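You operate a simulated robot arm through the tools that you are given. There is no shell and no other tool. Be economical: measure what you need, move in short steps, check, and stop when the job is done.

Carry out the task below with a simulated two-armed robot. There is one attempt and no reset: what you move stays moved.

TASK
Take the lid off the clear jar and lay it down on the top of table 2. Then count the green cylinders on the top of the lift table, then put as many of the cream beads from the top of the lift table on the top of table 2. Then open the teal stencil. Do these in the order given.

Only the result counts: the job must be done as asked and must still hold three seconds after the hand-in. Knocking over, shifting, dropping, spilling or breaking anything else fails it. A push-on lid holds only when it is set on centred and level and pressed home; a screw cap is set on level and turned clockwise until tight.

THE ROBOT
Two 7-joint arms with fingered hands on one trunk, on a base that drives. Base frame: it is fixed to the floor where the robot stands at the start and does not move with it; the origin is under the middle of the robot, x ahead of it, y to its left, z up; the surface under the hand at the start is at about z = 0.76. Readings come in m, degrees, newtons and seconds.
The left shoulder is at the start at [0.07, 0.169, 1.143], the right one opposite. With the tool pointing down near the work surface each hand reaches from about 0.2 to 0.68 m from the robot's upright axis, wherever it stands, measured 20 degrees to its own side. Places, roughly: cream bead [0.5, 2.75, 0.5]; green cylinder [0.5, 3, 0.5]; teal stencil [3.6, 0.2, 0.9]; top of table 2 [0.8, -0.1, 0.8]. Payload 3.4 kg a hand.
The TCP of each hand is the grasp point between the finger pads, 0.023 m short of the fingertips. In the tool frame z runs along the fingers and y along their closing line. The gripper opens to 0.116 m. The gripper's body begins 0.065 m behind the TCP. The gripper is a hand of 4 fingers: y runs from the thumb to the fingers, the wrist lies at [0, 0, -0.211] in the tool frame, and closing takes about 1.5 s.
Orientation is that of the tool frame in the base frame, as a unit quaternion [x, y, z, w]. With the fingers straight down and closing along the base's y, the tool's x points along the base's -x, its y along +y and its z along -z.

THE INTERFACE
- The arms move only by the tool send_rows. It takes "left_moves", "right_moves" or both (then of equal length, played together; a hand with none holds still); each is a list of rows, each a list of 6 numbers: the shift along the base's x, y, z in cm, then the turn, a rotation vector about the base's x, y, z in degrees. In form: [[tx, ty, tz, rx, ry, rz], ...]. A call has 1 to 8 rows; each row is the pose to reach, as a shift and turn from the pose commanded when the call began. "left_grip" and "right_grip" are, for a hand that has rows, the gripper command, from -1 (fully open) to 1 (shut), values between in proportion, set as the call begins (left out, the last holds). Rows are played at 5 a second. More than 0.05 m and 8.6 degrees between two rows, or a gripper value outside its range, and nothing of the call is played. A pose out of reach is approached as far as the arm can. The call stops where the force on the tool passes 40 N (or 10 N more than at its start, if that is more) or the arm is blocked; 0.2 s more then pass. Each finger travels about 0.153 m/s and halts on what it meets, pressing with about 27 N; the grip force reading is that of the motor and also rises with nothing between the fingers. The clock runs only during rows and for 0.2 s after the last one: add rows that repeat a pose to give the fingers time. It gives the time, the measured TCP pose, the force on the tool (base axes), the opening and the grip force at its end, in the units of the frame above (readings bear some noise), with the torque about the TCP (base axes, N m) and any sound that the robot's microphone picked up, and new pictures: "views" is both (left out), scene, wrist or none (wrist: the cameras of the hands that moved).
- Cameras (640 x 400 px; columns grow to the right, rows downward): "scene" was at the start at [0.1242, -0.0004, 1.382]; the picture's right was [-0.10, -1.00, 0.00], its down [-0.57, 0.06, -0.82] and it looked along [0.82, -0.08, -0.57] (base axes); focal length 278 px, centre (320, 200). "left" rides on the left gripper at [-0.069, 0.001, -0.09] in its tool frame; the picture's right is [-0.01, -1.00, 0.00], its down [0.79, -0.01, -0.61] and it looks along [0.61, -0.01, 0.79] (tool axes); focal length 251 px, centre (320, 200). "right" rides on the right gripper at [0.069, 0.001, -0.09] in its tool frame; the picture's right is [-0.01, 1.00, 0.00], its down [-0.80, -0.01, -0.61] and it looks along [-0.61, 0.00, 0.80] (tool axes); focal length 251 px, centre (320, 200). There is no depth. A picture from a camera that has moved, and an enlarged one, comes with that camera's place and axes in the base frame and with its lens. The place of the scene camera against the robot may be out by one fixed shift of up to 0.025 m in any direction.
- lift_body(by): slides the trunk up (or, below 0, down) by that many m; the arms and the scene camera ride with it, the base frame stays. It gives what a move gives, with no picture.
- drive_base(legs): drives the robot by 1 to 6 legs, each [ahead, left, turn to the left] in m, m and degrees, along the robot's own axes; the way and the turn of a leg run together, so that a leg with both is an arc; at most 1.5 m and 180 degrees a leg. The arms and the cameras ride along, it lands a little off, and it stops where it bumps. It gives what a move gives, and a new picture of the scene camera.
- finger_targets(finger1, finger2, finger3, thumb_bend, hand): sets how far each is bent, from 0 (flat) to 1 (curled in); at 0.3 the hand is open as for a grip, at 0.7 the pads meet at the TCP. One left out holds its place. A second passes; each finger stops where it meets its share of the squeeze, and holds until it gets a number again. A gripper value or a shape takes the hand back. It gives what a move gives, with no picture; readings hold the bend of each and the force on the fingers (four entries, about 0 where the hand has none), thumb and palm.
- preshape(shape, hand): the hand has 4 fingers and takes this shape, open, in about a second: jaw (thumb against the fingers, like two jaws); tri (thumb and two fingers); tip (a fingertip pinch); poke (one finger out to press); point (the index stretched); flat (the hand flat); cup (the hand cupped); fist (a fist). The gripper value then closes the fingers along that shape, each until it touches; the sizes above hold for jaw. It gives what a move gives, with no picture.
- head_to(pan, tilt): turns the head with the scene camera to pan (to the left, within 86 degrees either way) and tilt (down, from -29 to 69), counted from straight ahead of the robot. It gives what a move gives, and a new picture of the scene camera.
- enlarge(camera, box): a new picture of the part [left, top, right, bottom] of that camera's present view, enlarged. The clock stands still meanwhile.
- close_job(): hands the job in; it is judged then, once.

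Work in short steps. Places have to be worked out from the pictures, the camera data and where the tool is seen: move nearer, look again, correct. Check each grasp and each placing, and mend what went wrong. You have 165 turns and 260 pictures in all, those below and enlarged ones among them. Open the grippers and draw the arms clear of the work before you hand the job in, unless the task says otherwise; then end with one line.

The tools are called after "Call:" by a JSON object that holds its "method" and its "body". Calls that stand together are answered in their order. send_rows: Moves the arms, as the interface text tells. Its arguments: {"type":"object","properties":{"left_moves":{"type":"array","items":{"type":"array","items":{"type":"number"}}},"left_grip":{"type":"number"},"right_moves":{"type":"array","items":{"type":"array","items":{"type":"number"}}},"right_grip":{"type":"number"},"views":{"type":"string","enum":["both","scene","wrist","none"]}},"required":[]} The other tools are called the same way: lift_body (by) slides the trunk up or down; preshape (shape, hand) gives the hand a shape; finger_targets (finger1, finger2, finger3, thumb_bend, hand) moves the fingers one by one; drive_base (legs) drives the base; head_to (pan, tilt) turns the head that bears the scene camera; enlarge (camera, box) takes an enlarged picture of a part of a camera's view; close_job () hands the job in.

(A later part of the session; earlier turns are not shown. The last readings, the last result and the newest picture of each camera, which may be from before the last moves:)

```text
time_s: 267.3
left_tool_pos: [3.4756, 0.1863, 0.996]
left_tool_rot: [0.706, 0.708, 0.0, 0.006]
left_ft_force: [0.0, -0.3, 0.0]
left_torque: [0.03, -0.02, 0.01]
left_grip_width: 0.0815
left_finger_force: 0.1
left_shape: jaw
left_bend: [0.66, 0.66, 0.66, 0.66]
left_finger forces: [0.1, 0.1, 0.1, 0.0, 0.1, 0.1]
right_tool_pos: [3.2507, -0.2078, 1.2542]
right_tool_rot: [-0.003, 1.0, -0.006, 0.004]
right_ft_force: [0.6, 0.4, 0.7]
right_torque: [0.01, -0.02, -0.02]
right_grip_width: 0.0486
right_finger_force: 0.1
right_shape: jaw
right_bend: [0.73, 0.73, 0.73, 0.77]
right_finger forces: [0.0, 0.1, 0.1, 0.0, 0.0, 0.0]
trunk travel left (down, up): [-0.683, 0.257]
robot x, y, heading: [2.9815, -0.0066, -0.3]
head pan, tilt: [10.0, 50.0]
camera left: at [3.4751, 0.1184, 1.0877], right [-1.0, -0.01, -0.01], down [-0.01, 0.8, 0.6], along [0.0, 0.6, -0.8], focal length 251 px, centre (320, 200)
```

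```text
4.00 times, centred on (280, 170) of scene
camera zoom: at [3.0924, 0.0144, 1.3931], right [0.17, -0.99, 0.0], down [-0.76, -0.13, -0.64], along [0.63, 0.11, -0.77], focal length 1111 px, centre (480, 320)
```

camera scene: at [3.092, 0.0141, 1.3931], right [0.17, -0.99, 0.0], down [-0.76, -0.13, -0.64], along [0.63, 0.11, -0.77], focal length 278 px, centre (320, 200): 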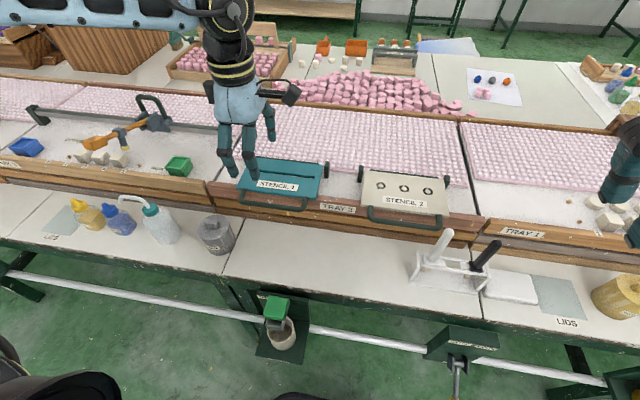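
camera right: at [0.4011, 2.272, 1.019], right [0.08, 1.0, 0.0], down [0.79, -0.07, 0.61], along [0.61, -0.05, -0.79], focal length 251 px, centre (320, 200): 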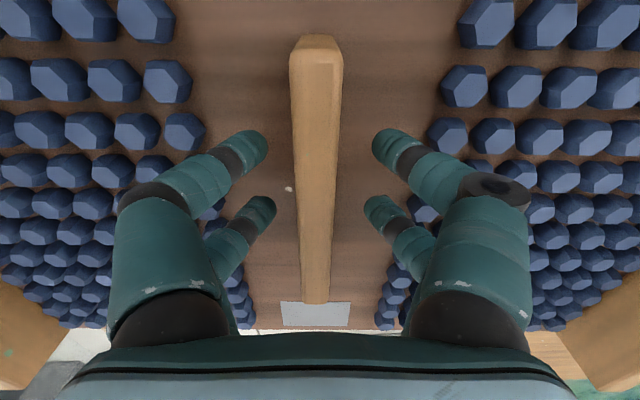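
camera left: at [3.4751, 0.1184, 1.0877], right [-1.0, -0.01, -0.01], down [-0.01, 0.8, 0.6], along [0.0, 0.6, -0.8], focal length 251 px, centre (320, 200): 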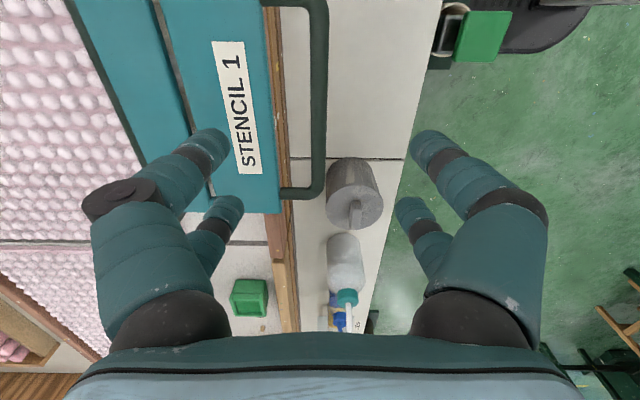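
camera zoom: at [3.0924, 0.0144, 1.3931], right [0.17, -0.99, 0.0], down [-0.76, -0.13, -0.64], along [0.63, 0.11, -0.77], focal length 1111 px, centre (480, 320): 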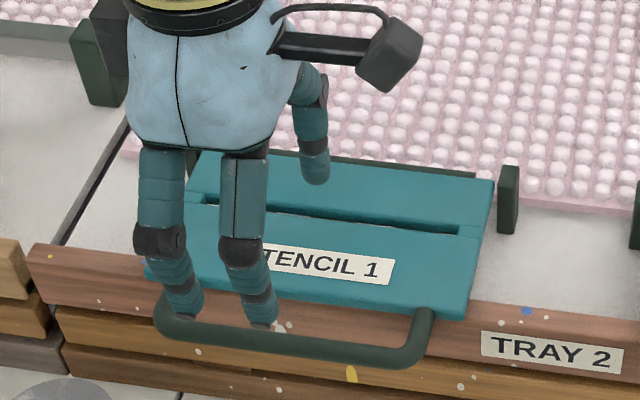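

The bar is at x≈3.475, z≈0.90, about 1.2 cm in front of the tray rim with a 2.5 cm opening behind it. Hooking it from below with one stretched finger looks best. I raise the hand, form "point", and look at the finger.

Call:
{"method": "send_rows", "body": {"left_moves": [[-2, 0, 3, 0, 0, 0], [-5, 0, 6, 0, 0, 0], [-8, 0, 9, 0, 0, 0]], "left_grip": -1, "views": "none"}}

Call:
{"method": "preshape", "body": {"shape": "point", "hand": "left"}}

Call:
{"method": "enlarge", "body": {"camera": "left", "box": [0, 0, 640, 400]}}

Call:
{"method": "enlarge", "body": {"camera": "scene", "box": [160, 60, 360, 220]}}

```text
time_s: 268.1
left_tool_pos: [3.3941, 0.1852, 1.0879]
left_tool_rot: [0.706, 0.708, 0.0, 0.006]
left_ft_force: [-0.5, -0.4, 0.6]
left_torque: [0.03, -0.03, -0.03]
left_grip_width: 0.1158
left_finger_force: 0.0
left_shape: jaw
left_bend: [0.3, 0.3, 0.3, 0.3]
left_finger forces: [0.0, 0.1, 0.0, 0.0, 0.0, 0.0]
right_tool_pos: [3.2479, -0.2086, 1.2544]
right_tool_rot: [-0.002, 1.0, -0.005, 0.004]
right_ft_force: [-0.4, -0.2, 0.0]
right_torque: [-0.01, -0.01, 0.02]
right_grip_width: 0.049
right_finger_force: 0.0
right_shape: jaw
right_bend: [0.73, 0.73, 0.73, 0.77]
right_finger forces: [0.0, 0.1, 0.0, 0.0, 0.0, 0.0]
trunk travel left (down, up): [-0.683, 0.257]
robot x, y, heading: [2.9825, -0.0076, 0.0]
head pan, tilt: [10.0, 50.0]
```

```text
time_s: 269.0
left_tool_pos: [3.397, 0.1847, 1.0876]
left_tool_rot: [0.706, 0.708, -0.001, 0.005]
left_ft_force: [-0.3, 0.5, 0.3]
left_torque: [-0.02, 0.02, 0.0]
left_grip_width: 0.0
left_finger_force: 0.1
left_shape: point
left_bend: [0.0, 0.76, 0.76, 0.36]
left_finger forces: [0.1, 0.0, 0.1, 0.1, 0.0, 0.1]
right_tool_pos: [3.25, -0.209, 1.2535]
right_tool_rot: [-0.002, 1.0, -0.006, 0.004]
right_ft_force: [-0.3, -0.6, -0.1]
right_torque: [0.0, 0.0, -0.01]
right_grip_width: 0.0489
right_finger_force: 0.0
right_shape: jaw
right_bend: [0.73, 0.73, 0.73, 0.77]
right_finger forces: [0.0, 0.0, 0.1, 0.0, 0.0, 0.0]
trunk travel left (down, up): [-0.683, 0.257]
robot x, y, heading: [2.9812, -0.01, -0.1]
head pan, tilt: [10.0, 50.0]
```

```text
1.00 times, centred on (320, 200) of left (not enlarged: the box is as wide or as high as the picture)
camera zoom: at [3.3954, 0.1178, 1.1781], right [-1.0, -0.01, -0.01], down [-0.01, 0.8, 0.6], along [0.0, 0.6, -0.8], focal length 251 px, centre (320, 200)
```

zoom: 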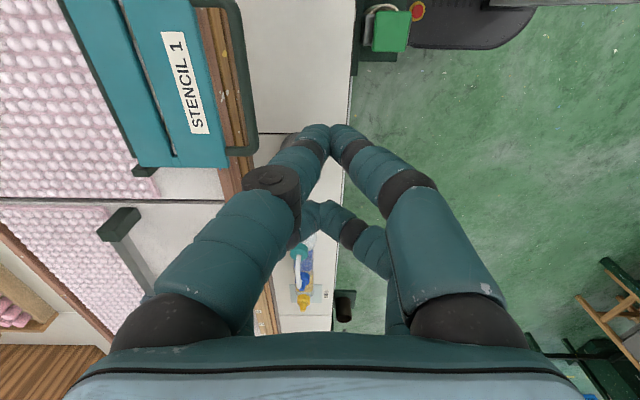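

```text
2.50 times, centred on (260, 140) of scene
camera zoom: at [3.0921, 0.0141, 1.3931], right [0.17, -0.99, 0.0], down [-0.76, -0.13, -0.64], along [0.63, 0.11, -0.77], focal length 694 px, centre (470, 350)
```

zoom: 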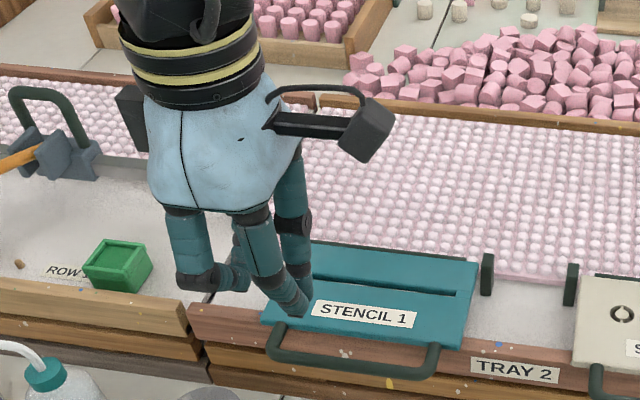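

"Point" gives a straight finger about 3.5 cm beyond the TCP near the centre line. I back up 10 cm for arm room, then tip the hand forward about 75° so that finger points ahead.

Call:
{"method": "drive_base", "body": {"legs": [[-0.1, 0, 0]]}}

Call:
{"method": "send_rows", "body": {"left_moves": [[0, 0, 0, 0, -8, 0], [0, 0, 0, 0, -16, 0], [0, 0, 0, 0, -24, 0], [0, 0, 0, 0, -32, 0], [0, 0, 0, 0, -40, 0], [0, 0, 0, 0, -48, 0], [0, 0, 0, 0, -56, 0], [0, 0, 0, 0, -64, 0]], "views": "both"}}

```text
time_s: 270.1
left_tool_pos: [3.295, 0.1846, 1.088]
left_tool_rot: [0.706, 0.708, -0.001, 0.006]
left_ft_force: [0.3, 0.0, 0.4]
left_torque: [0.02, 0.0, 0.0]
left_grip_width: 0.0001
left_finger_force: 0.1
left_shape: point
left_bend: [0.0, 0.81, 0.77, 0.36]
left_finger forces: [0.0, 0.0, 0.1, 0.0, 0.0, 0.1]
right_tool_pos: [3.1486, -0.2093, 1.2528]
right_tool_rot: [-0.002, 1.0, -0.007, 0.003]
right_ft_force: [0.3, -0.2, -0.5]
right_torque: [0.01, 0.02, -0.02]
right_grip_width: 0.0488
right_finger_force: 0.0
right_shape: jaw
right_bend: [0.73, 0.73, 0.73, 0.77]
right_finger forces: [0.0, 0.0, 0.0, 0.0, 0.0, 0.0]
trunk travel left (down, up): [-0.683, 0.257]
robot x, y, heading: [2.8817, -0.0055, -0.3]
head pan, tilt: [10.0, 50.0]
camera scene: at [2.9908, 0.0144, 1.3929], right [0.17, -0.99, 0.0], down [-0.76, -0.13, -0.64], along [0.63, 0.11, -0.77], focal length 278 px, centre (320, 200)
```

scene: 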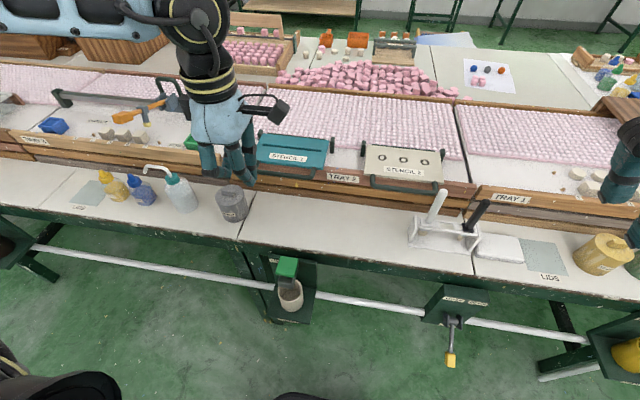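

```text
time_s: 271.9
left_tool_pos: [3.3675, 0.1665, 1.0944]
left_tool_rot: [0.599, 0.598, 0.374, 0.379]
left_ft_force: [0.7, 0.6, 0.2]
left_torque: [-0.05, 0.03, -0.01]
left_grip_width: 0.0003
left_finger_force: 0.0
left_shape: point
left_bend: [0.0, 0.82, 0.77, 0.37]
left_finger forces: [0.0, 0.0, 0.0, 0.1, 0.1, 0.0]
left hand out of reach, approached as far as the arm can: row 5, 6, 7, 8
right_tool_pos: [3.148, -0.2091, 1.2536]
right_tool_rot: [-0.002, 1.0, -0.006, 0.002]
right_ft_force: [0.1, 0.9, 0.4]
right_torque: [-0.02, 0.0, 0.01]
right_grip_width: 0.0488
right_finger_force: 0.1
right_shape: jaw
right_bend: [0.73, 0.73, 0.73, 0.77]
right_finger forces: [0.1, 0.0, 0.1, 0.0, 0.0, 0.0]
trunk travel left (down, up): [-0.683, 0.257]
robot x, y, heading: [2.8756, -0.0048, -0.0]
head pan, tilt: [10.0, 50.0]
camera scene: at [2.9909, 0.0144, 1.393], right [0.17, -0.99, 0.0], down [-0.76, -0.13, -0.64], along [0.63, 0.11, -0.77], focal length 278 px, centre (320, 200)
camera left: at [3.2839, 0.0978, 1.1347], right [-0.43, -0.01, -0.9], down [-0.55, 0.8, 0.25], along [0.72, 0.6, -0.35], focal length 251 px, centre (320, 200)
```

scene: 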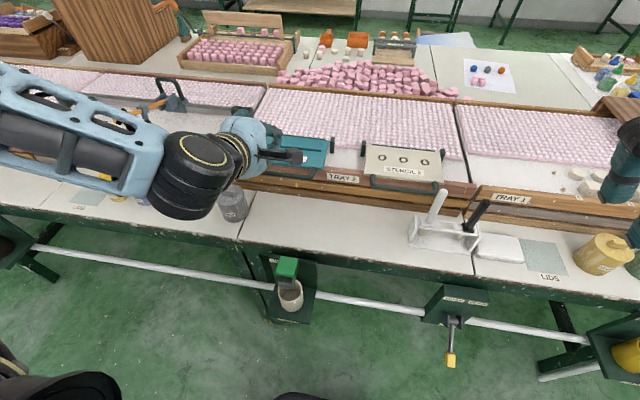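
left: 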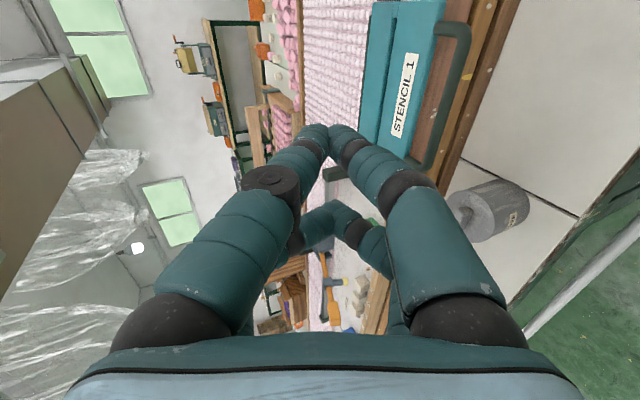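

The hand points forward, about 25° below horizontal. I bring it down in front of the tray to below bar height, still clear of the bar.

Call:
{"method": "send_rows", "body": {"left_moves": [[0, 0.5, -4, 0, 0, 0], [0, 1, -8, 0, 0, 0], [0.5, 1.8, -12, 0, 0, 0], [1, 2.4, -16, 0, 0, 0], [1.5, 3.1, -20, 0, 0, 0], [1.5, 3.1, -23, 0, 0, 0]], "views": "both"}}

```text
time_s: 273.4
left_tool_pos: [3.3664, 0.1734, 1.0146]
left_tool_rot: [0.599, 0.598, 0.374, 0.379]
left_ft_force: [1.0, -0.8, 0.3]
left_torque: [0.06, 0.01, 0.01]
left_grip_width: 0.0
left_finger_force: 0.1
left_shape: point
left_bend: [0.0, 0.82, 0.77, 0.37]
left_finger forces: [0.0, 0.0, 0.0, 0.0, 0.0, 0.1]
left hand out of reach, approached as far as the arm can: row 3, 4, 5, 6
right_tool_pos: [3.1462, -0.2081, 1.2538]
right_tool_rot: [-0.002, 1.0, -0.006, 0.003]
right_ft_force: [1.0, 0.7, 0.8]
right_torque: [-0.01, -0.01, 0.0]
right_grip_width: 0.049
right_finger_force: 0.1
right_shape: jaw
right_bend: [0.73, 0.73, 0.73, 0.77]
right_finger forces: [0.0, 0.0, 0.0, 0.1, 0.0, 0.0]
trunk travel left (down, up): [-0.683, 0.257]
robot x, y, heading: [2.8774, -0.0063, -0.1]
head pan, tilt: [10.0, 50.0]
camera scene: at [2.989, 0.0143, 1.3931], right [0.17, -0.99, 0.0], down [-0.75, -0.13, -0.64], along [0.63, 0.11, -0.77], focal length 278 px, centre (320, 200)
camera left: at [3.2847, 0.1061, 1.054], right [-0.43, -0.01, -0.9], down [-0.55, 0.8, 0.25], along [0.72, 0.6, -0.35], focal length 251 px, centre (320, 200)
```

scene: 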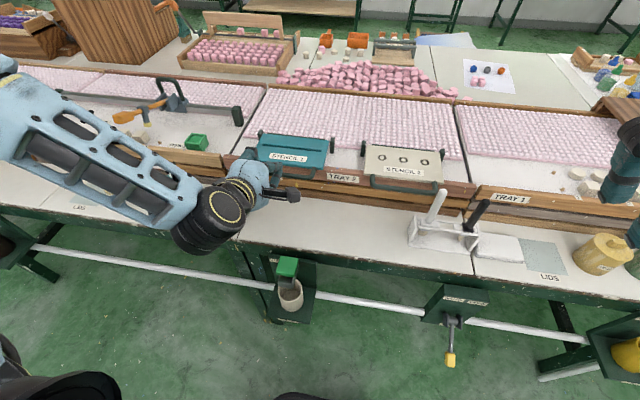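
left: 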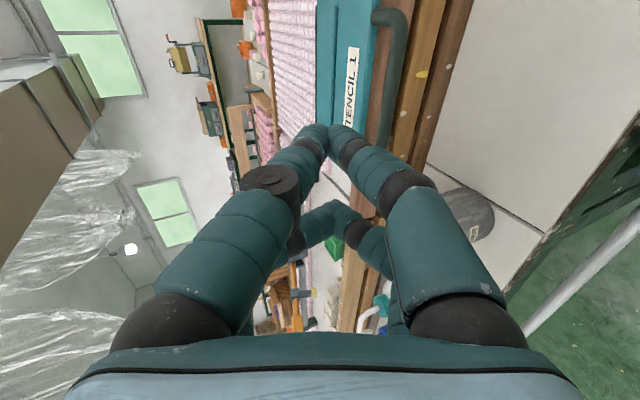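

The arm is too folded here. Backing up about 0.18 m will straighten it and take the forearm off the bottles.

Call:
{"method": "drive_base", "body": {"legs": [[-0.18, 0, 0]]}}

Call:
{"method": "send_rows", "body": {"left_moves": [[3, 0.5, -2, 0, 0, 0], [6, 1, -4, 0, 0, 0], [9, 1.5, -6, 0, 0, 0], [12, 2, -8, 0, 0, 0], [15, 2.5, -10, 0, 0, 0], [18, 2.5, -12, 0, 0, 0]], "views": "both"}}

```text
time_s: 274.9
left_tool_pos: [3.1871, 0.1738, 1.013]
left_tool_rot: [0.6, 0.597, 0.373, 0.379]
left_ft_force: [-1.4, 0.2, -0.4]
left_torque: [-0.01, -0.01, 0.04]
left_grip_width: 0.0
left_finger_force: 0.1
left_shape: point
left_bend: [0.0, 0.82, 0.77, 0.37]
left_finger forces: [0.0, 0.0, 0.0, 0.0, 0.0, 0.0]
right_tool_pos: [2.9672, -0.2089, 1.2529]
right_tool_rot: [0.001, 1.0, -0.006, 0.003]
right_ft_force: [0.0, -0.3, -0.5]
right_torque: [0.01, 0.0, 0.01]
right_grip_width: 0.0487
right_finger_force: 0.0
right_shape: jaw
right_bend: [0.73, 0.73, 0.73, 0.77]
right_finger forces: [0.0, 0.1, 0.0, 0.1, 0.1, 0.0]
trunk travel left (down, up): [-0.683, 0.257]
robot x, y, heading: [2.695, -0.0059, -0.1]
head pan, tilt: [10.0, 50.0]
camera scene: at [2.8102, 0.0149, 1.3929], right [0.17, -0.99, 0.0], down [-0.76, -0.13, -0.64], along [0.63, 0.11, -0.77], focal length 278 px, centre (320, 200)
```

scene: 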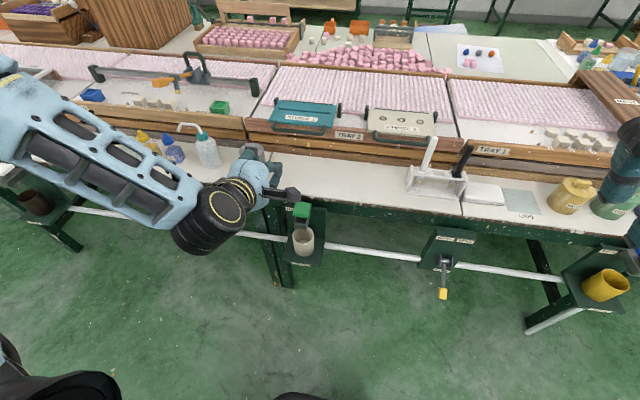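

```text
time_s: 276.3
left_tool_pos: [3.3478, 0.187, 0.9703]
left_tool_rot: [0.601, 0.601, 0.371, 0.375]
left_ft_force: [0.4, 0.3, 0.6]
left_torque: [0.0, 0.03, -0.01]
left_grip_width: 0.0
left_finger_force: 0.0
left_shape: point
left_bend: [0.0, 0.82, 0.77, 0.37]
left_finger forces: [0.1, 0.0, 0.0, 0.0, 0.0, 0.0]
left hand out of reach, approached as far as the arm can: row 1, 2, 3, 4, 5, 6
right_tool_pos: [2.9631, -0.208, 1.2539]
right_tool_rot: [0.0, 1.0, -0.007, 0.005]
right_ft_force: [-0.5, 0.0, 0.4]
right_torque: [-0.01, 0.01, 0.0]
right_grip_width: 0.0488
right_finger_force: 0.1
right_shape: jaw
right_bend: [0.73, 0.73, 0.73, 0.77]
right_finger forces: [0.1, 0.0, 0.0, 0.0, 0.0, 0.0]
trunk travel left (down, up): [-0.683, 0.257]
robot x, y, heading: [2.6961, -0.0, -0.5]
head pan, tilt: [10.0, 50.0]
camera scene: at [2.8063, 0.0162, 1.3933], right [0.17, -0.99, 0.0], down [-0.75, -0.13, -0.64], along [0.63, 0.11, -0.77], focal length 278 px, centre (320, 200)
camera left: at [3.2648, 0.1197, 1.0114], right [-0.44, -0.01, -0.9], down [-0.55, 0.8, 0.26], along [0.71, 0.6, -0.36], focal length 251 px, centre (320, 200)
```

scene: 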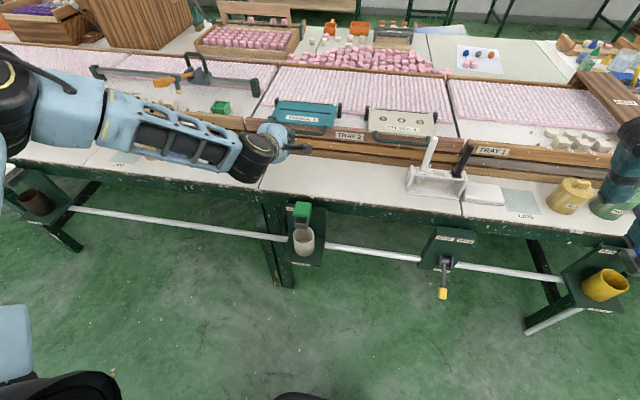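
left: 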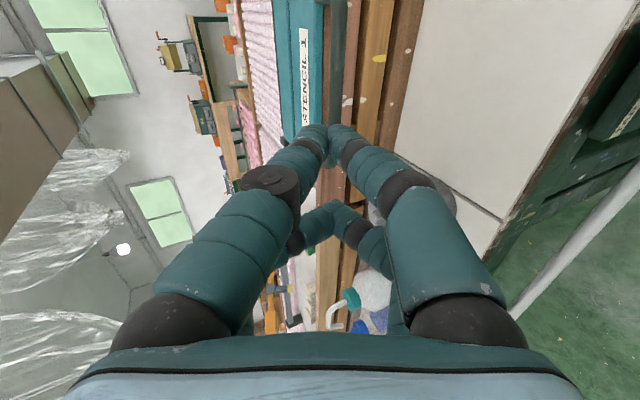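

This rolled posture is at joint limits and the forearm hangs over the bottles. I retreat up and back, and will use the unrolled posture instead.

Call:
{"method": "send_rows", "body": {"left_moves": [[-1, -0.5, 4, 0, 0, 0], [-4, -1, 7, 0, 0, 0], [-8, -1.5, 9, 0, 0, 0], [-12, -2, 11, 0, 0, 0], [-15, -2, 14, 0, 0, 0]], "views": "none"}}

Call:
{"method": "send_rows", "body": {"left_moves": [[0, 0, 1, 0, 8, 0], [0, 0, 2, 0, 16, 0], [0, 0, 3, 0, 24, 0], [0, 0, 4, 0, 32, 0], [0, 0, 5, 0, 40, 0], [0, 0, 5, 0, 48, 0], [0, 0, 5, 0, 56, 0], [0, 0, 5, 0, 63, 0]], "views": "scene"}}

```text
time_s: 277.5
left_tool_pos: [3.1957, 0.1658, 1.1122]
left_tool_rot: [0.599, 0.597, 0.374, 0.381]
left_ft_force: [-0.7, 0.7, 0.3]
left_torque: [-0.03, -0.01, 0.01]
left_grip_width: 0.0
left_finger_force: 0.1
left_shape: point
left_bend: [0.0, 0.82, 0.77, 0.37]
left_finger forces: [0.1, 0.1, 0.0, 0.0, 0.0, 0.1]
right_tool_pos: [2.9634, -0.2086, 1.2547]
right_tool_rot: [0.0, 1.0, -0.006, 0.005]
right_ft_force: [-0.1, -0.3, -0.5]
right_torque: [0.03, -0.03, 0.01]
right_grip_width: 0.0486
right_finger_force: 0.0
right_shape: jaw
right_bend: [0.73, 0.73, 0.73, 0.77]
right_finger forces: [0.0, 0.1, 0.0, 0.0, 0.0, 0.0]
trunk travel left (down, up): [-0.683, 0.257]
robot x, y, heading: [2.697, -0.0034, -0.8]
head pan, tilt: [10.0, 50.0]
```

```text
time_s: 279.3
left_tool_pos: [3.2013, 0.1672, 1.1597]
left_tool_rot: [0.707, 0.707, 0.003, 0.012]
left_ft_force: [0.0, 0.0, 0.0]
left_torque: [-0.06, 0.01, 0.0]
left_grip_width: 0.0
left_finger_force: 0.1
left_shape: point
left_bend: [0.0, 0.82, 0.77, 0.37]
left_finger forces: [0.0, 0.1, 0.0, 0.0, 0.1, 0.0]
right_tool_pos: [2.9661, -0.2084, 1.2524]
right_tool_rot: [0.001, 1.0, -0.006, 0.003]
right_ft_force: [0.9, -0.4, 1.0]
right_torque: [0.01, 0.01, -0.02]
right_grip_width: 0.049
right_finger_force: 0.0
right_shape: jaw
right_bend: [0.73, 0.73, 0.73, 0.77]
right_finger forces: [0.1, 0.1, 0.1, 0.0, 0.1, 0.0]
trunk travel left (down, up): [-0.683, 0.257]
robot x, y, heading: [2.6972, -0.0066, -0.5]
head pan, tilt: [10.0, 50.0]
camera scene: at [2.81, 0.015, 1.3929], right [0.17, -0.99, 0.0], down [-0.76, -0.13, -0.64], along [0.63, 0.11, -0.77], focal length 278 px, centre (320, 200)
```

scene: 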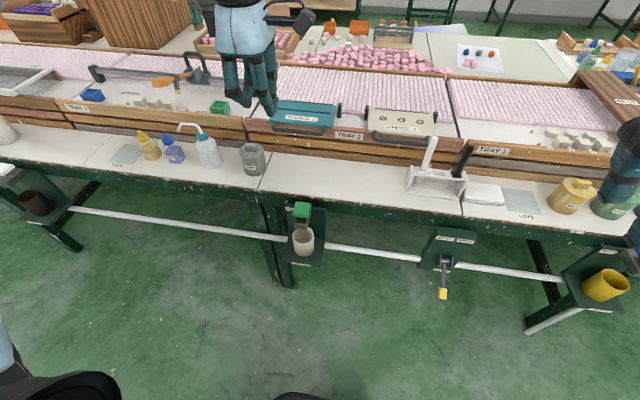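

The bottles are untouched. I turn the hand back to yaw 0 (the posture that tilts well), then tip it forward.

Call:
{"method": "send_rows", "body": {"left_moves": [[0, 0, 0, 0, 0, 8.5], [0, 0, 0, 0, 0, 17], [0, 0, 0, 0, 0, 25.5], [0, 0, 0, 0, 0, 34], [0, 0, 0, 0, 0, 42.5], [0, 0, 0, 0, 0, 51], [0, 0, 0, 0, 0, 59.5], [0, 0, 0, 0, 0, 68]], "views": "none"}}

Call:
{"method": "send_rows", "body": {"left_moves": [[0, 0, 0, 0, 0, 8.5], [0, 0, 0, 0, 0, 17], [0, 0, 0, 0, 0, 22]], "views": "none"}}

Call:
{"method": "send_rows", "body": {"left_moves": [[0, 0, 0, 0, -8.5, 0], [0, 0, 0, 0, -17, 0], [1, 0, 0, 0, -25.5, 0], [2, 0, 0, 0, -34, 0], [3, 0, 0, 0, -42.5, 0], [4, 0, 0, 0, -51, 0], [5, 0, 0, 0, -59.5, 0], [6, 0, 0, 0, -68, 0]], "views": "both"}}

```text
time_s: 281.1
left_tool_pos: [3.1998, 0.1674, 1.1602]
left_tool_rot: [0.188, 0.982, 0.011, 0.007]
left_ft_force: [0.7, -1.2, -0.1]
left_torque: [-0.01, 0.02, 0.0]
left_grip_width: 0.0
left_finger_force: 0.1
left_shape: point
left_bend: [0.0, 0.82, 0.77, 0.38]
left_finger forces: [0.1, 0.1, 0.1, 0.0, 0.1, 0.0]
right_tool_pos: [2.965, -0.2087, 1.2539]
right_tool_rot: [0.0, 1.0, -0.006, 0.003]
right_ft_force: [-0.2, -0.1, 0.2]
right_torque: [0.03, 0.01, 0.02]
right_grip_width: 0.049
right_finger_force: 0.2
right_shape: jaw
right_bend: [0.73, 0.73, 0.73, 0.77]
right_finger forces: [0.0, 0.1, 0.1, 0.0, 0.0, 0.0]
trunk travel left (down, up): [-0.683, 0.257]
robot x, y, heading: [2.696, -0.0092, -0.2]
head pan, tilt: [10.0, 50.0]
```

```text
time_s: 281.9
left_tool_pos: [3.2006, 0.1674, 1.1589]
left_tool_rot: [-0.002, 1.0, 0.012, 0.005]
left_ft_force: [-0.1, -0.2, 0.0]
left_torque: [0.0, 0.0, 0.01]
left_grip_width: 0.0
left_finger_force: 0.0
left_shape: point
left_bend: [0.0, 0.82, 0.77, 0.38]
left_finger forces: [0.0, 0.0, 0.0, 0.1, 0.0, 0.1]
right_tool_pos: [2.9655, -0.2088, 1.2533]
right_tool_rot: [0.0, 1.0, -0.006, 0.003]
right_ft_force: [-0.3, 0.7, -0.1]
right_torque: [-0.04, 0.0, -0.01]
right_grip_width: 0.0488
right_finger_force: 0.1
right_shape: jaw
right_bend: [0.73, 0.73, 0.73, 0.77]
right_finger forces: [0.1, 0.0, 0.0, 0.0, 0.1, 0.1]
trunk travel left (down, up): [-0.683, 0.257]
robot x, y, heading: [2.6965, -0.0046, -0.5]
head pan, tilt: [10.0, 50.0]
```

```text
time_s: 283.7
left_tool_pos: [3.26, 0.1657, 1.1608]
left_tool_rot: [-0.008, 0.826, 0.01, 0.563]
left_ft_force: [0.0, -0.6, 0.1]
left_torque: [0.0, -0.01, -0.02]
left_grip_width: 0.0002
left_finger_force: 0.1
left_shape: point
left_bend: [0.0, 0.82, 0.77, 0.38]
left_finger forces: [0.0, 0.0, 0.1, 0.0, 0.0, 0.0]
right_tool_pos: [2.9662, -0.2091, 1.2541]
right_tool_rot: [0.001, 1.0, -0.006, 0.002]
right_ft_force: [-0.6, 0.5, 0.5]
right_torque: [0.01, 0.0, -0.01]
right_grip_width: 0.0488
right_finger_force: 0.1
right_shape: jaw
right_bend: [0.73, 0.73, 0.73, 0.77]
right_finger forces: [0.0, 0.0, 0.0, 0.0, 0.1, 0.0]
trunk travel left (down, up): [-0.683, 0.257]
robot x, y, heading: [2.7004, -0.0031, -0.4]
head pan, tilt: [10.0, 50.0]
camera scene: at [2.8094, 0.0155, 1.393], right [0.17, -0.99, 0.0], down [-0.76, -0.13, -0.64], along [0.63, 0.11, -0.77], focal length 278 px, centre (320, 200)
camera left: at [3.2009, 0.1652, 1.2575], right [0.03, -1.0, 0.0], down [-0.85, -0.02, -0.52], along [0.52, 0.01, -0.85], focal length 251 px, centre (320, 200)
```

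scene: 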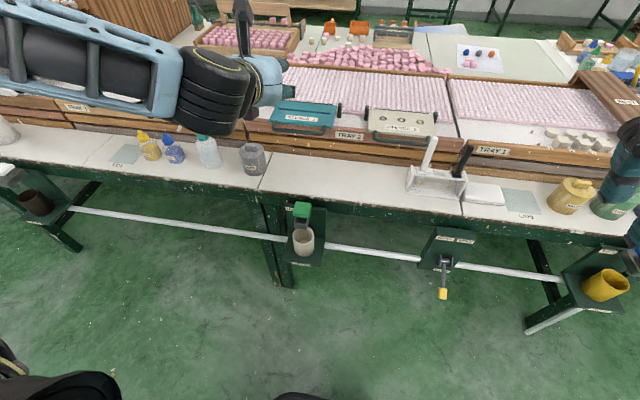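
left: 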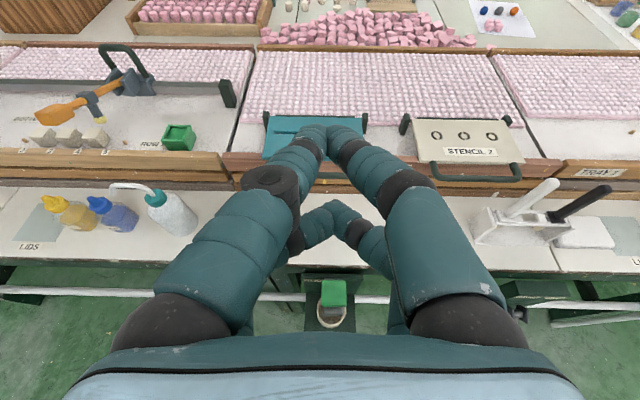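

The posture is good now. I move down in front of the tray, staying short of the bar, to below bar height.

Call:
{"method": "send_rows", "body": {"left_moves": [[1, 0.2, -4, 0, 0, 0], [2, 0.5, -8, 0, 0, 0], [3, 0.8, -12, 0, 0, 0], [4, 1, -16, 0, 0, 0], [6, 1.3, -20, 0, 0, 0], [8, 1.4, -24, 0, 0, 0], [10, 1.4, -28, 0, 0, 0], [11.5, 1.4, -32, 0, 0, 0]], "views": "both"}}

```text
time_s: 285.5
left_tool_pos: [3.3529, 0.1901, 0.9851]
left_tool_rot: [-0.014, 0.836, 0.019, 0.549]
left_ft_force: [-0.8, 0.1, 0.1]
left_torque: [-0.01, 0.0, -0.01]
left_grip_width: 0.0
left_finger_force: 0.2
left_shape: point
left_bend: [0.0, 0.82, 0.77, 0.38]
left_finger forces: [0.1, 0.1, 0.0, 0.1, 0.0, 0.1]
left hand out of reach, approached as far as the arm can: row 4, 5, 6, 7, 8
right_tool_pos: [2.9665, -0.2091, 1.252]
right_tool_rot: [0.0, 1.0, -0.007, 0.003]
right_ft_force: [-0.6, 0.8, -0.4]
right_torque: [0.01, 0.02, -0.03]
right_grip_width: 0.0489
right_finger_force: 0.0
right_shape: jaw
right_bend: [0.73, 0.73, 0.73, 0.77]
right_finger forces: [0.0, 0.0, 0.0, 0.0, 0.1, 0.1]
trunk travel left (down, up): [-0.683, 0.257]
robot x, y, heading: [2.6963, -0.0076, -0.7]
head pan, tilt: [10.0, 50.0]
camera scene: at [2.8098, 0.0153, 1.3929], right [0.17, -0.99, 0.0], down [-0.76, -0.13, -0.64], along [0.63, 0.11, -0.77], focal length 278 px, centre (320, 200)
camera left: at [3.2976, 0.1875, 1.0843], right [0.05, -1.0, -0.01], down [-0.87, -0.04, -0.49], along [0.49, 0.03, -0.87], focal length 251 px, centre (320, 200)
```

scene: 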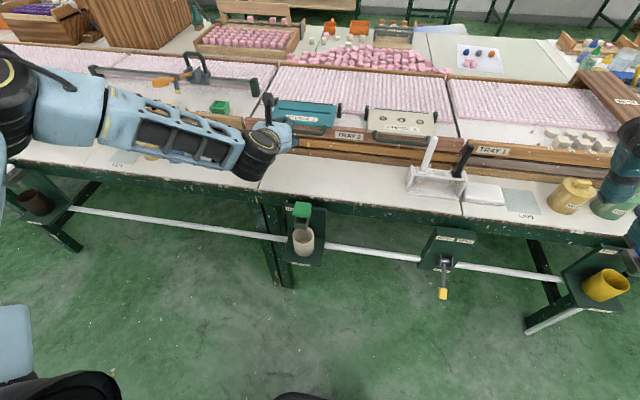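
left: 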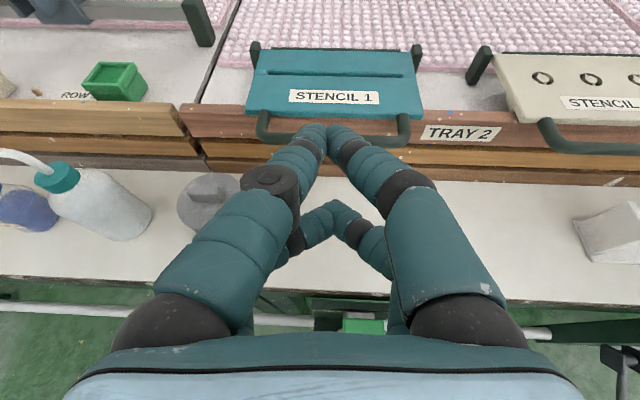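

The wrist limit is the issue, so lowering the trunk brings the forearm level. The hand is short of the table items (finger tip at x≈3.39), so I lower the trunk 0.14 m.

Call:
{"method": "lift_body", "body": {"by": -0.14}}

Call:
{"method": "send_rows", "body": {"left_moves": [[0.5, -0.5, 0, 0, 0, 0], [1, -1, 0, 0, 0, 0]], "views": "both"}}

```text
time_s: 287.1
left_tool_pos: [3.3526, 0.1897, 0.847]
left_tool_rot: [-0.014, 0.835, 0.019, 0.549]
left_ft_force: [0.0, 0.9, -0.1]
left_torque: [-0.02, 0.01, 0.0]
left_grip_width: 0.0002
left_finger_force: 0.2
left_shape: point
left_bend: [0.0, 0.82, 0.76, 0.38]
left_finger forces: [0.0, 0.0, 0.0, 0.1, 0.0, 0.0]
right_tool_pos: [2.9654, -0.2079, 1.1128]
right_tool_rot: [0.0, 1.0, -0.006, 0.004]
right_ft_force: [-0.3, 0.0, 0.6]
right_torque: [0.01, 0.04, 0.05]
right_grip_width: 0.0489
right_finger_force: 0.1
right_shape: jaw
right_bend: [0.73, 0.73, 0.73, 0.77]
right_finger forces: [0.0, 0.1, 0.0, 0.0, 0.0, 0.0]
trunk travel left (down, up): [-0.543, 0.397]
robot x, y, heading: [2.6989, -0.0034, -0.3]
head pan, tilt: [10.0, 50.0]
```

```text
time_s: 287.7
left_tool_pos: [3.3574, 0.1865, 0.8546]
left_tool_rot: [-0.014, 0.836, 0.018, 0.549]
left_ft_force: [0.9, -0.4, 0.5]
left_torque: [-0.02, -0.01, -0.02]
left_grip_width: 0.0
left_finger_force: 0.0
left_shape: point
left_bend: [0.0, 0.82, 0.76, 0.38]
left_finger forces: [0.1, 0.0, 0.0, 0.0, 0.1, 0.1]
left hand out of reach, approached as far as the arm can: row 1, 2
right_tool_pos: [2.9641, -0.2085, 1.1132]
right_tool_rot: [-0.001, 1.0, -0.006, 0.003]
right_ft_force: [-1.7, -0.4, -0.3]
right_torque: [-0.02, -0.01, -0.01]
right_grip_width: 0.0491
right_finger_force: 0.0
right_shape: jaw
right_bend: [0.73, 0.73, 0.73, 0.77]
right_finger forces: [0.0, 0.0, 0.0, 0.0, 0.0, 0.0]
trunk travel left (down, up): [-0.543, 0.397]
robot x, y, heading: [2.6972, -0.0081, -0.6]
head pan, tilt: [10.0, 50.0]
camera scene: at [2.8084, 0.0149, 1.2531], right [0.17, -0.99, 0.0], down [-0.76, -0.13, -0.64], along [0.63, 0.11, -0.77], focal length 278 px, centre (320, 200)
camera left: at [3.301, 0.1837, 0.9527], right [0.05, -1.0, -0.01], down [-0.87, -0.04, -0.49], along [0.49, 0.03, -0.87], focal length 251 px, centre (320, 200)
```

scene: 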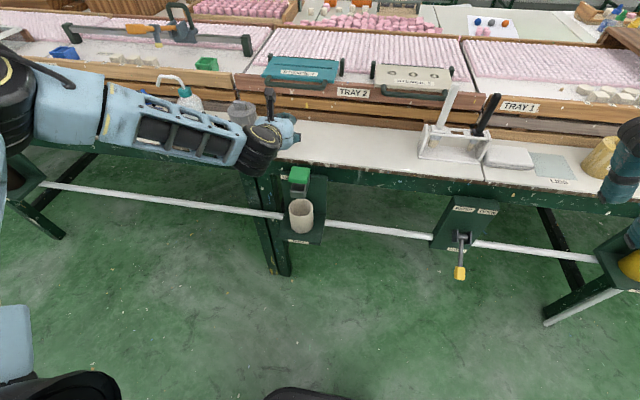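
left: 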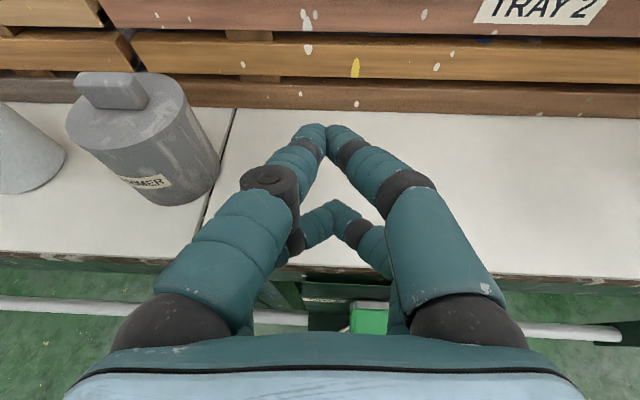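

The posture is right, and I can now use the base for the forward motion. I lower the trunk 2 cm more and drive 9 cm ahead so the finger goes under the bar.

Call:
{"method": "lift_body", "body": {"by": -0.02}}

Call:
{"method": "drive_base", "body": {"legs": [[0.07, 0, 0]]}}

Call:
{"method": "enlarge", "body": {"camera": "left", "box": [0, 0, 640, 400]}}

Call:
{"method": "enlarge", "body": {"camera": "scene", "box": [200, 40, 400, 180]}}

```text
time_s: 288.4
left_tool_pos: [3.3575, 0.1859, 0.8343]
left_tool_rot: [-0.014, 0.836, 0.018, 0.549]
left_ft_force: [0.3, -1.0, 0.1]
left_torque: [0.0, 0.03, 0.02]
left_grip_width: 0.0
left_finger_force: 0.1
left_shape: point
left_bend: [0.0, 0.82, 0.77, 0.38]
left_finger forces: [0.1, 0.0, 0.0, 0.0, 0.0, 0.1]
right_tool_pos: [2.9645, -0.2078, 1.0941]
right_tool_rot: [0.0, 1.0, -0.006, 0.003]
right_ft_force: [0.0, 0.6, -0.4]
right_torque: [0.04, 0.02, 0.0]
right_grip_width: 0.049
right_finger_force: 0.1
right_shape: jaw
right_bend: [0.73, 0.73, 0.73, 0.77]
right_finger forces: [0.0, 0.0, 0.0, 0.1, 0.1, 0.0]
trunk travel left (down, up): [-0.523, 0.417]
robot x, y, heading: [2.6968, -0.0056, -0.5]
head pan, tilt: [10.0, 50.0]
```

```text
time_s: 289.4
left_tool_pos: [3.4274, 0.1854, 0.8331]
left_tool_rot: [-0.014, 0.835, 0.019, 0.55]
left_ft_force: [0.5, -0.3, -0.4]
left_torque: [0.01, 0.01, -0.01]
left_grip_width: 0.0
left_finger_force: 0.0
left_shape: point
left_bend: [0.0, 0.82, 0.77, 0.38]
left_finger forces: [0.0, 0.1, 0.1, 0.0, 0.1, 0.0]
right_tool_pos: [3.0343, -0.2096, 1.0939]
right_tool_rot: [0.0, 1.0, -0.007, 0.003]
right_ft_force: [1.3, 0.1, -0.2]
right_torque: [0.04, 0.0, 0.0]
right_grip_width: 0.049
right_finger_force: 0.1
right_shape: jaw
right_bend: [0.73, 0.73, 0.73, 0.77]
right_finger forces: [0.0, 0.1, 0.0, 0.0, 0.0, 0.1]
trunk travel left (down, up): [-0.523, 0.417]
robot x, y, heading: [2.7696, -0.0051, -0.2]
head pan, tilt: [10.0, 50.0]
camera scene: at [2.8787, 0.0145, 1.233], right [0.17, -0.99, 0.0], down [-0.76, -0.13, -0.64], along [0.63, 0.11, -0.77], focal length 278 px, centre (320, 200)
```

scene: 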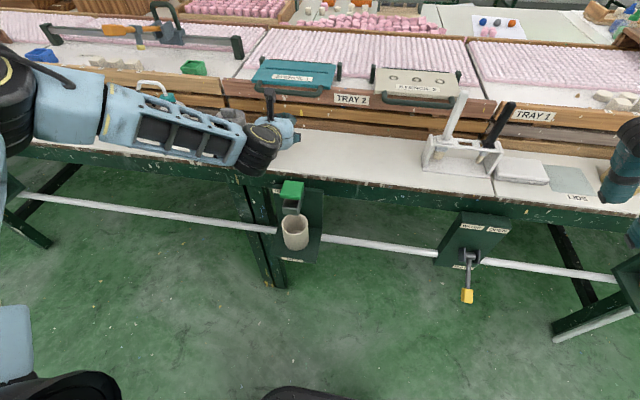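

```text
1.00 times, centred on (320, 200) of left (not enlarged: the box is as wide or as high as the picture)
camera zoom: at [3.3708, 0.1836, 0.9321], right [0.05, -1.0, -0.01], down [-0.87, -0.04, -0.49], along [0.49, 0.03, -0.87], focal length 251 px, centre (320, 200)
```

zoom: 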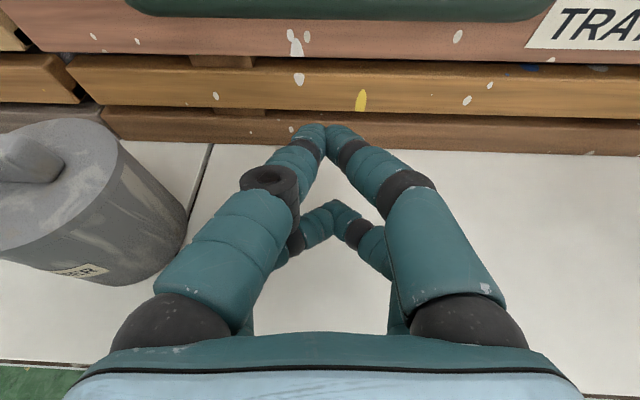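

```text
2.86 times, centred on (300, 110) of scene
camera zoom: at [2.8787, 0.0145, 1.233], right [0.17, -0.99, 0.0], down [-0.76, -0.13, -0.64], along [0.63, 0.11, -0.77], focal length 794 px, centre (377, 457)
```

zoom: 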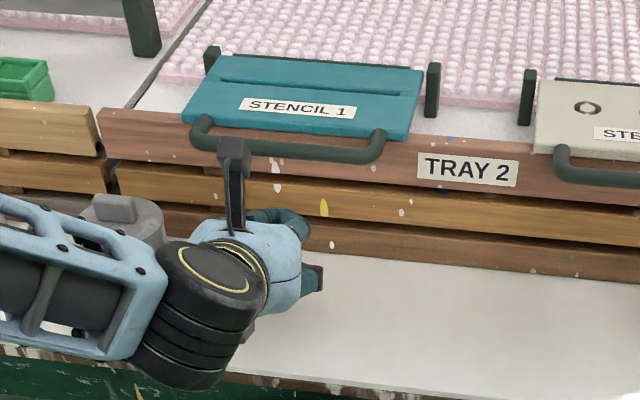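

The bar bottom is at z≈0.886, and my finger tip is 2 cm short of being fully under it, 5 cm below. I drive 1.7 cm ahead and raise the trunk 3 cm.

Call:
{"method": "drive_base", "body": {"legs": [[0.017, 0, 0]]}}

Call:
{"method": "lift_body", "body": {"by": 0.03}}

Call:
{"method": "enlarge", "body": {"camera": "left", "box": [0, 0, 640, 400]}}

```text
time_s: 290.2
left_tool_pos: [3.4417, 0.185, 0.8345]
left_tool_rot: [-0.015, 0.835, 0.019, 0.55]
left_ft_force: [0.0, -0.2, -0.2]
left_torque: [0.01, -0.01, 0.01]
left_grip_width: 0.0
left_finger_force: 0.1
left_shape: point
left_bend: [0.0, 0.82, 0.77, 0.38]
left_finger forces: [0.0, 0.1, 0.1, 0.1, 0.0, 0.1]
right_tool_pos: [3.0508, -0.2101, 1.0944]
right_tool_rot: [0.0, 1.0, -0.006, 0.003]
right_ft_force: [-0.1, -0.8, -1.1]
right_torque: [-0.01, -0.01, 0.02]
right_grip_width: 0.049
right_finger_force: 0.0
right_shape: jaw
right_bend: [0.73, 0.73, 0.73, 0.77]
right_finger forces: [0.0, 0.0, 0.0, 0.0, 0.0, 0.0]
trunk travel left (down, up): [-0.523, 0.417]
robot x, y, heading: [2.7831, -0.0085, -0.4]
head pan, tilt: [10.0, 50.0]
camera scene: at [2.8934, 0.0143, 1.2333], right [0.17, -0.99, 0.0], down [-0.75, -0.13, -0.64], along [0.63, 0.11, -0.77], focal length 278 px, centre (320, 200)
```

scene: 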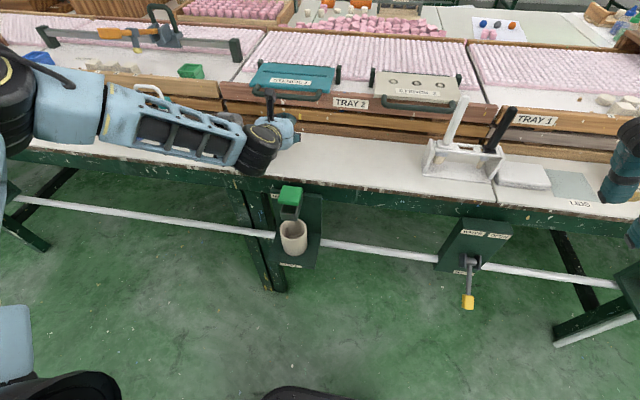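

```text
time_s: 290.9
left_tool_pos: [3.4433, 0.186, 0.8641]
left_tool_rot: [-0.014, 0.836, 0.018, 0.549]
left_ft_force: [-0.1, -0.9, -0.8]
left_torque: [0.01, 0.0, 0.01]
left_grip_width: 0.0
left_finger_force: 0.0
left_shape: point
left_bend: [0.0, 0.82, 0.77, 0.38]
left_finger forces: [0.1, 0.0, 0.0, 0.0, 0.0, 0.1]
right_tool_pos: [3.0506, -0.2081, 1.1228]
right_tool_rot: [0.0, 1.0, -0.007, 0.003]
right_ft_force: [-0.2, -0.4, 0.0]
right_torque: [0.0, 0.02, 0.01]
right_grip_width: 0.0491
right_finger_force: 0.0
right_shape: jaw
right_bend: [0.73, 0.73, 0.73, 0.77]
right_finger forces: [0.0, 0.0, 0.0, 0.0, 0.0, 0.1]
trunk travel left (down, up): [-0.553, 0.387]
robot x, y, heading: [2.782, -0.0077, -0.4]
head pan, tilt: [10.0, 50.0]
```

```text
1.00 times, centred on (320, 200) of left (not enlarged: the box is as wide or as high as the picture)
camera zoom: at [3.3875, 0.1833, 0.9624], right [0.05, -1.0, -0.01], down [-0.87, -0.04, -0.49], along [0.49, 0.03, -0.87], focal length 251 px, centre (320, 200)
```

zoom: 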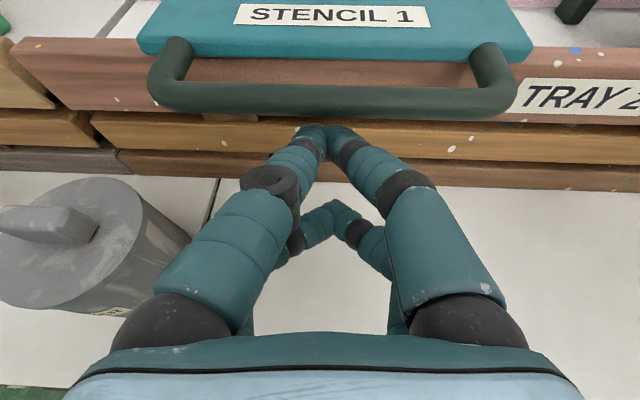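

The finger tip is just under the bar. I raise with the arm in small steps, looking for contact and lift.

Call:
{"method": "send_rows", "body": {"left_moves": [[0, 0, 1, 0, 0, 0], [0, 0, 2, 0, 0, 0], [0.3, 0, 3, 0, 0, 0], [0.6, 0, 4, 0, 0, 0]], "views": "both"}}

```text
time_s: 291.9
left_tool_pos: [3.4495, 0.1879, 0.902]
left_tool_rot: [-0.014, 0.836, 0.018, 0.549]
left_ft_force: [-1.8, -0.1, -2.4]
left_torque: [-0.02, 0.0, -0.03]
left_grip_width: 0.0001
left_finger_force: 0.1
left_shape: point
left_bend: [0.0, 0.82, 0.77, 0.38]
left_finger forces: [0.0, 0.0, 0.1, 0.0, 0.1, 0.1]
right_tool_pos: [3.051, -0.2094, 1.1238]
right_tool_rot: [0.0, 1.0, -0.006, 0.003]
right_ft_force: [0.1, -0.5, 0.4]
right_torque: [-0.02, 0.02, -0.03]
right_grip_width: 0.049
right_finger_force: 0.0
right_shape: jaw
right_bend: [0.73, 0.73, 0.73, 0.77]
right_finger forces: [0.1, 0.1, 0.0, 0.1, 0.0, 0.0]
trunk travel left (down, up): [-0.553, 0.387]
robot x, y, heading: [2.7868, -0.0082, -0.2]
head pan, tilt: [10.0, 50.0]
camera scene: at [2.8947, 0.0142, 1.2631], right [0.17, -0.99, 0.0], down [-0.76, -0.13, -0.64], along [0.63, 0.11, -0.77], focal length 278 px, centre (320, 200)
camera left: at [3.3932, 0.1842, 1.0016], right [0.05, -1.0, -0.01], down [-0.87, -0.04, -0.49], along [0.49, 0.03, -0.87], focal length 251 px, centre (320, 200)
```

scene: 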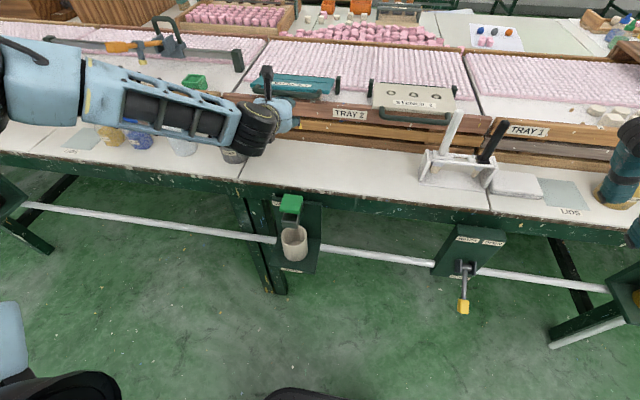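
left: 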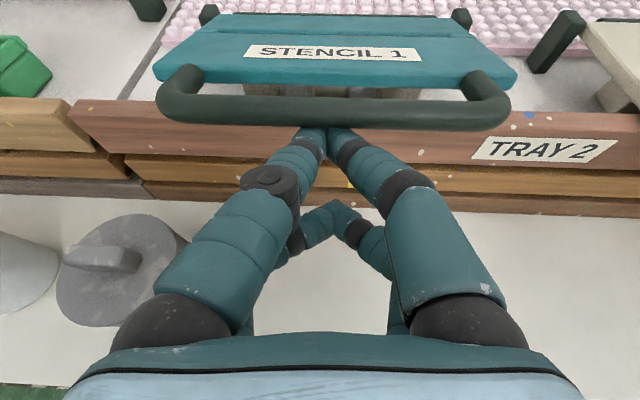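

The stencil is lifting, with a gap showing beneath it, at only about 2.4 N. I continue along its arc, hooking a little deeper.

Call:
{"method": "send_rows", "body": {"left_moves": [[0.8, 0, 1, 0, 0, 0], [1.5, 0, 2.2, 0, 0, 0], [2.2, 0, 3.4, 0, 0, 0], [3.2, 0, 4.6, 0, 0, 0], [4.2, 0, 5.6, 0, 0, 0]], "views": "both"}}

```text
time_s: 293.1
left_tool_pos: [3.492, 0.1875, 0.958]
left_tool_rot: [-0.014, 0.835, 0.019, 0.549]
left_ft_force: [-1.2, 0.7, -0.7]
left_torque: [0.0, -0.03, -0.01]
left_grip_width: 0.0002
left_finger_force: 0.0
left_shape: point
left_bend: [0.0, 0.82, 0.77, 0.38]
left_finger forces: [0.3, 0.0, 0.1, 0.0, 0.6, 0.1]
right_tool_pos: [3.0515, -0.2101, 1.1232]
right_tool_rot: [0.0, 1.0, -0.006, 0.004]
right_ft_force: [0.5, -0.1, -0.6]
right_torque: [0.03, 0.03, 0.02]
right_grip_width: 0.0489
right_finger_force: 0.0
right_shape: jaw
right_bend: [0.73, 0.73, 0.73, 0.77]
right_finger forces: [0.1, 0.1, 0.0, 0.0, 0.0, 0.0]
trunk travel left (down, up): [-0.553, 0.387]
robot x, y, heading: [2.7819, -0.0063, -0.5]
head pan, tilt: [10.0, 50.0]
camera scene: at [2.8945, 0.0143, 1.2631], right [0.17, -0.99, 0.0], down [-0.76, -0.13, -0.64], along [0.63, 0.11, -0.77], focal length 278 px, centre (320, 200)
camera left: at [3.4355, 0.1837, 1.0571], right [0.05, -1.0, -0.01], down [-0.87, -0.04, -0.49], along [0.49, 0.03, -0.87], focal length 251 px, centre (320, 200)
```

scene: 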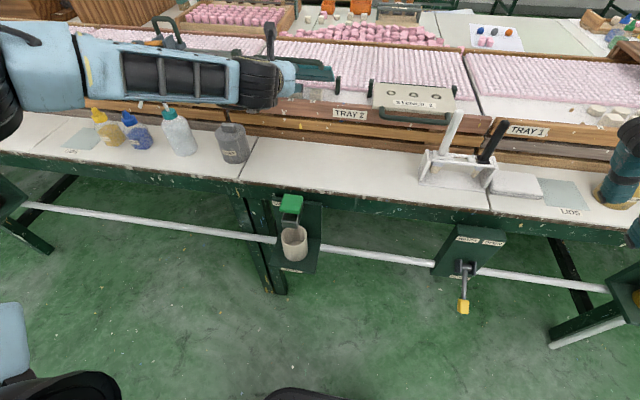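
left: 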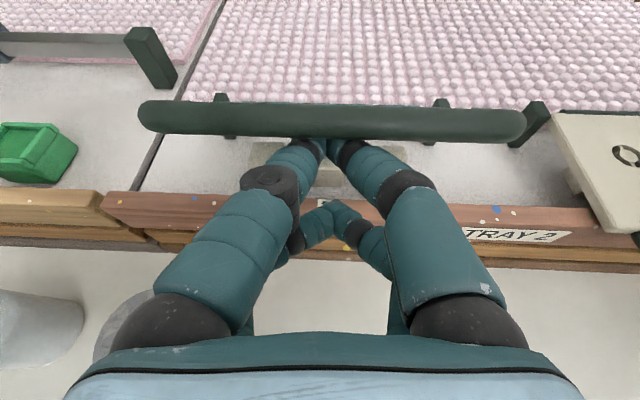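

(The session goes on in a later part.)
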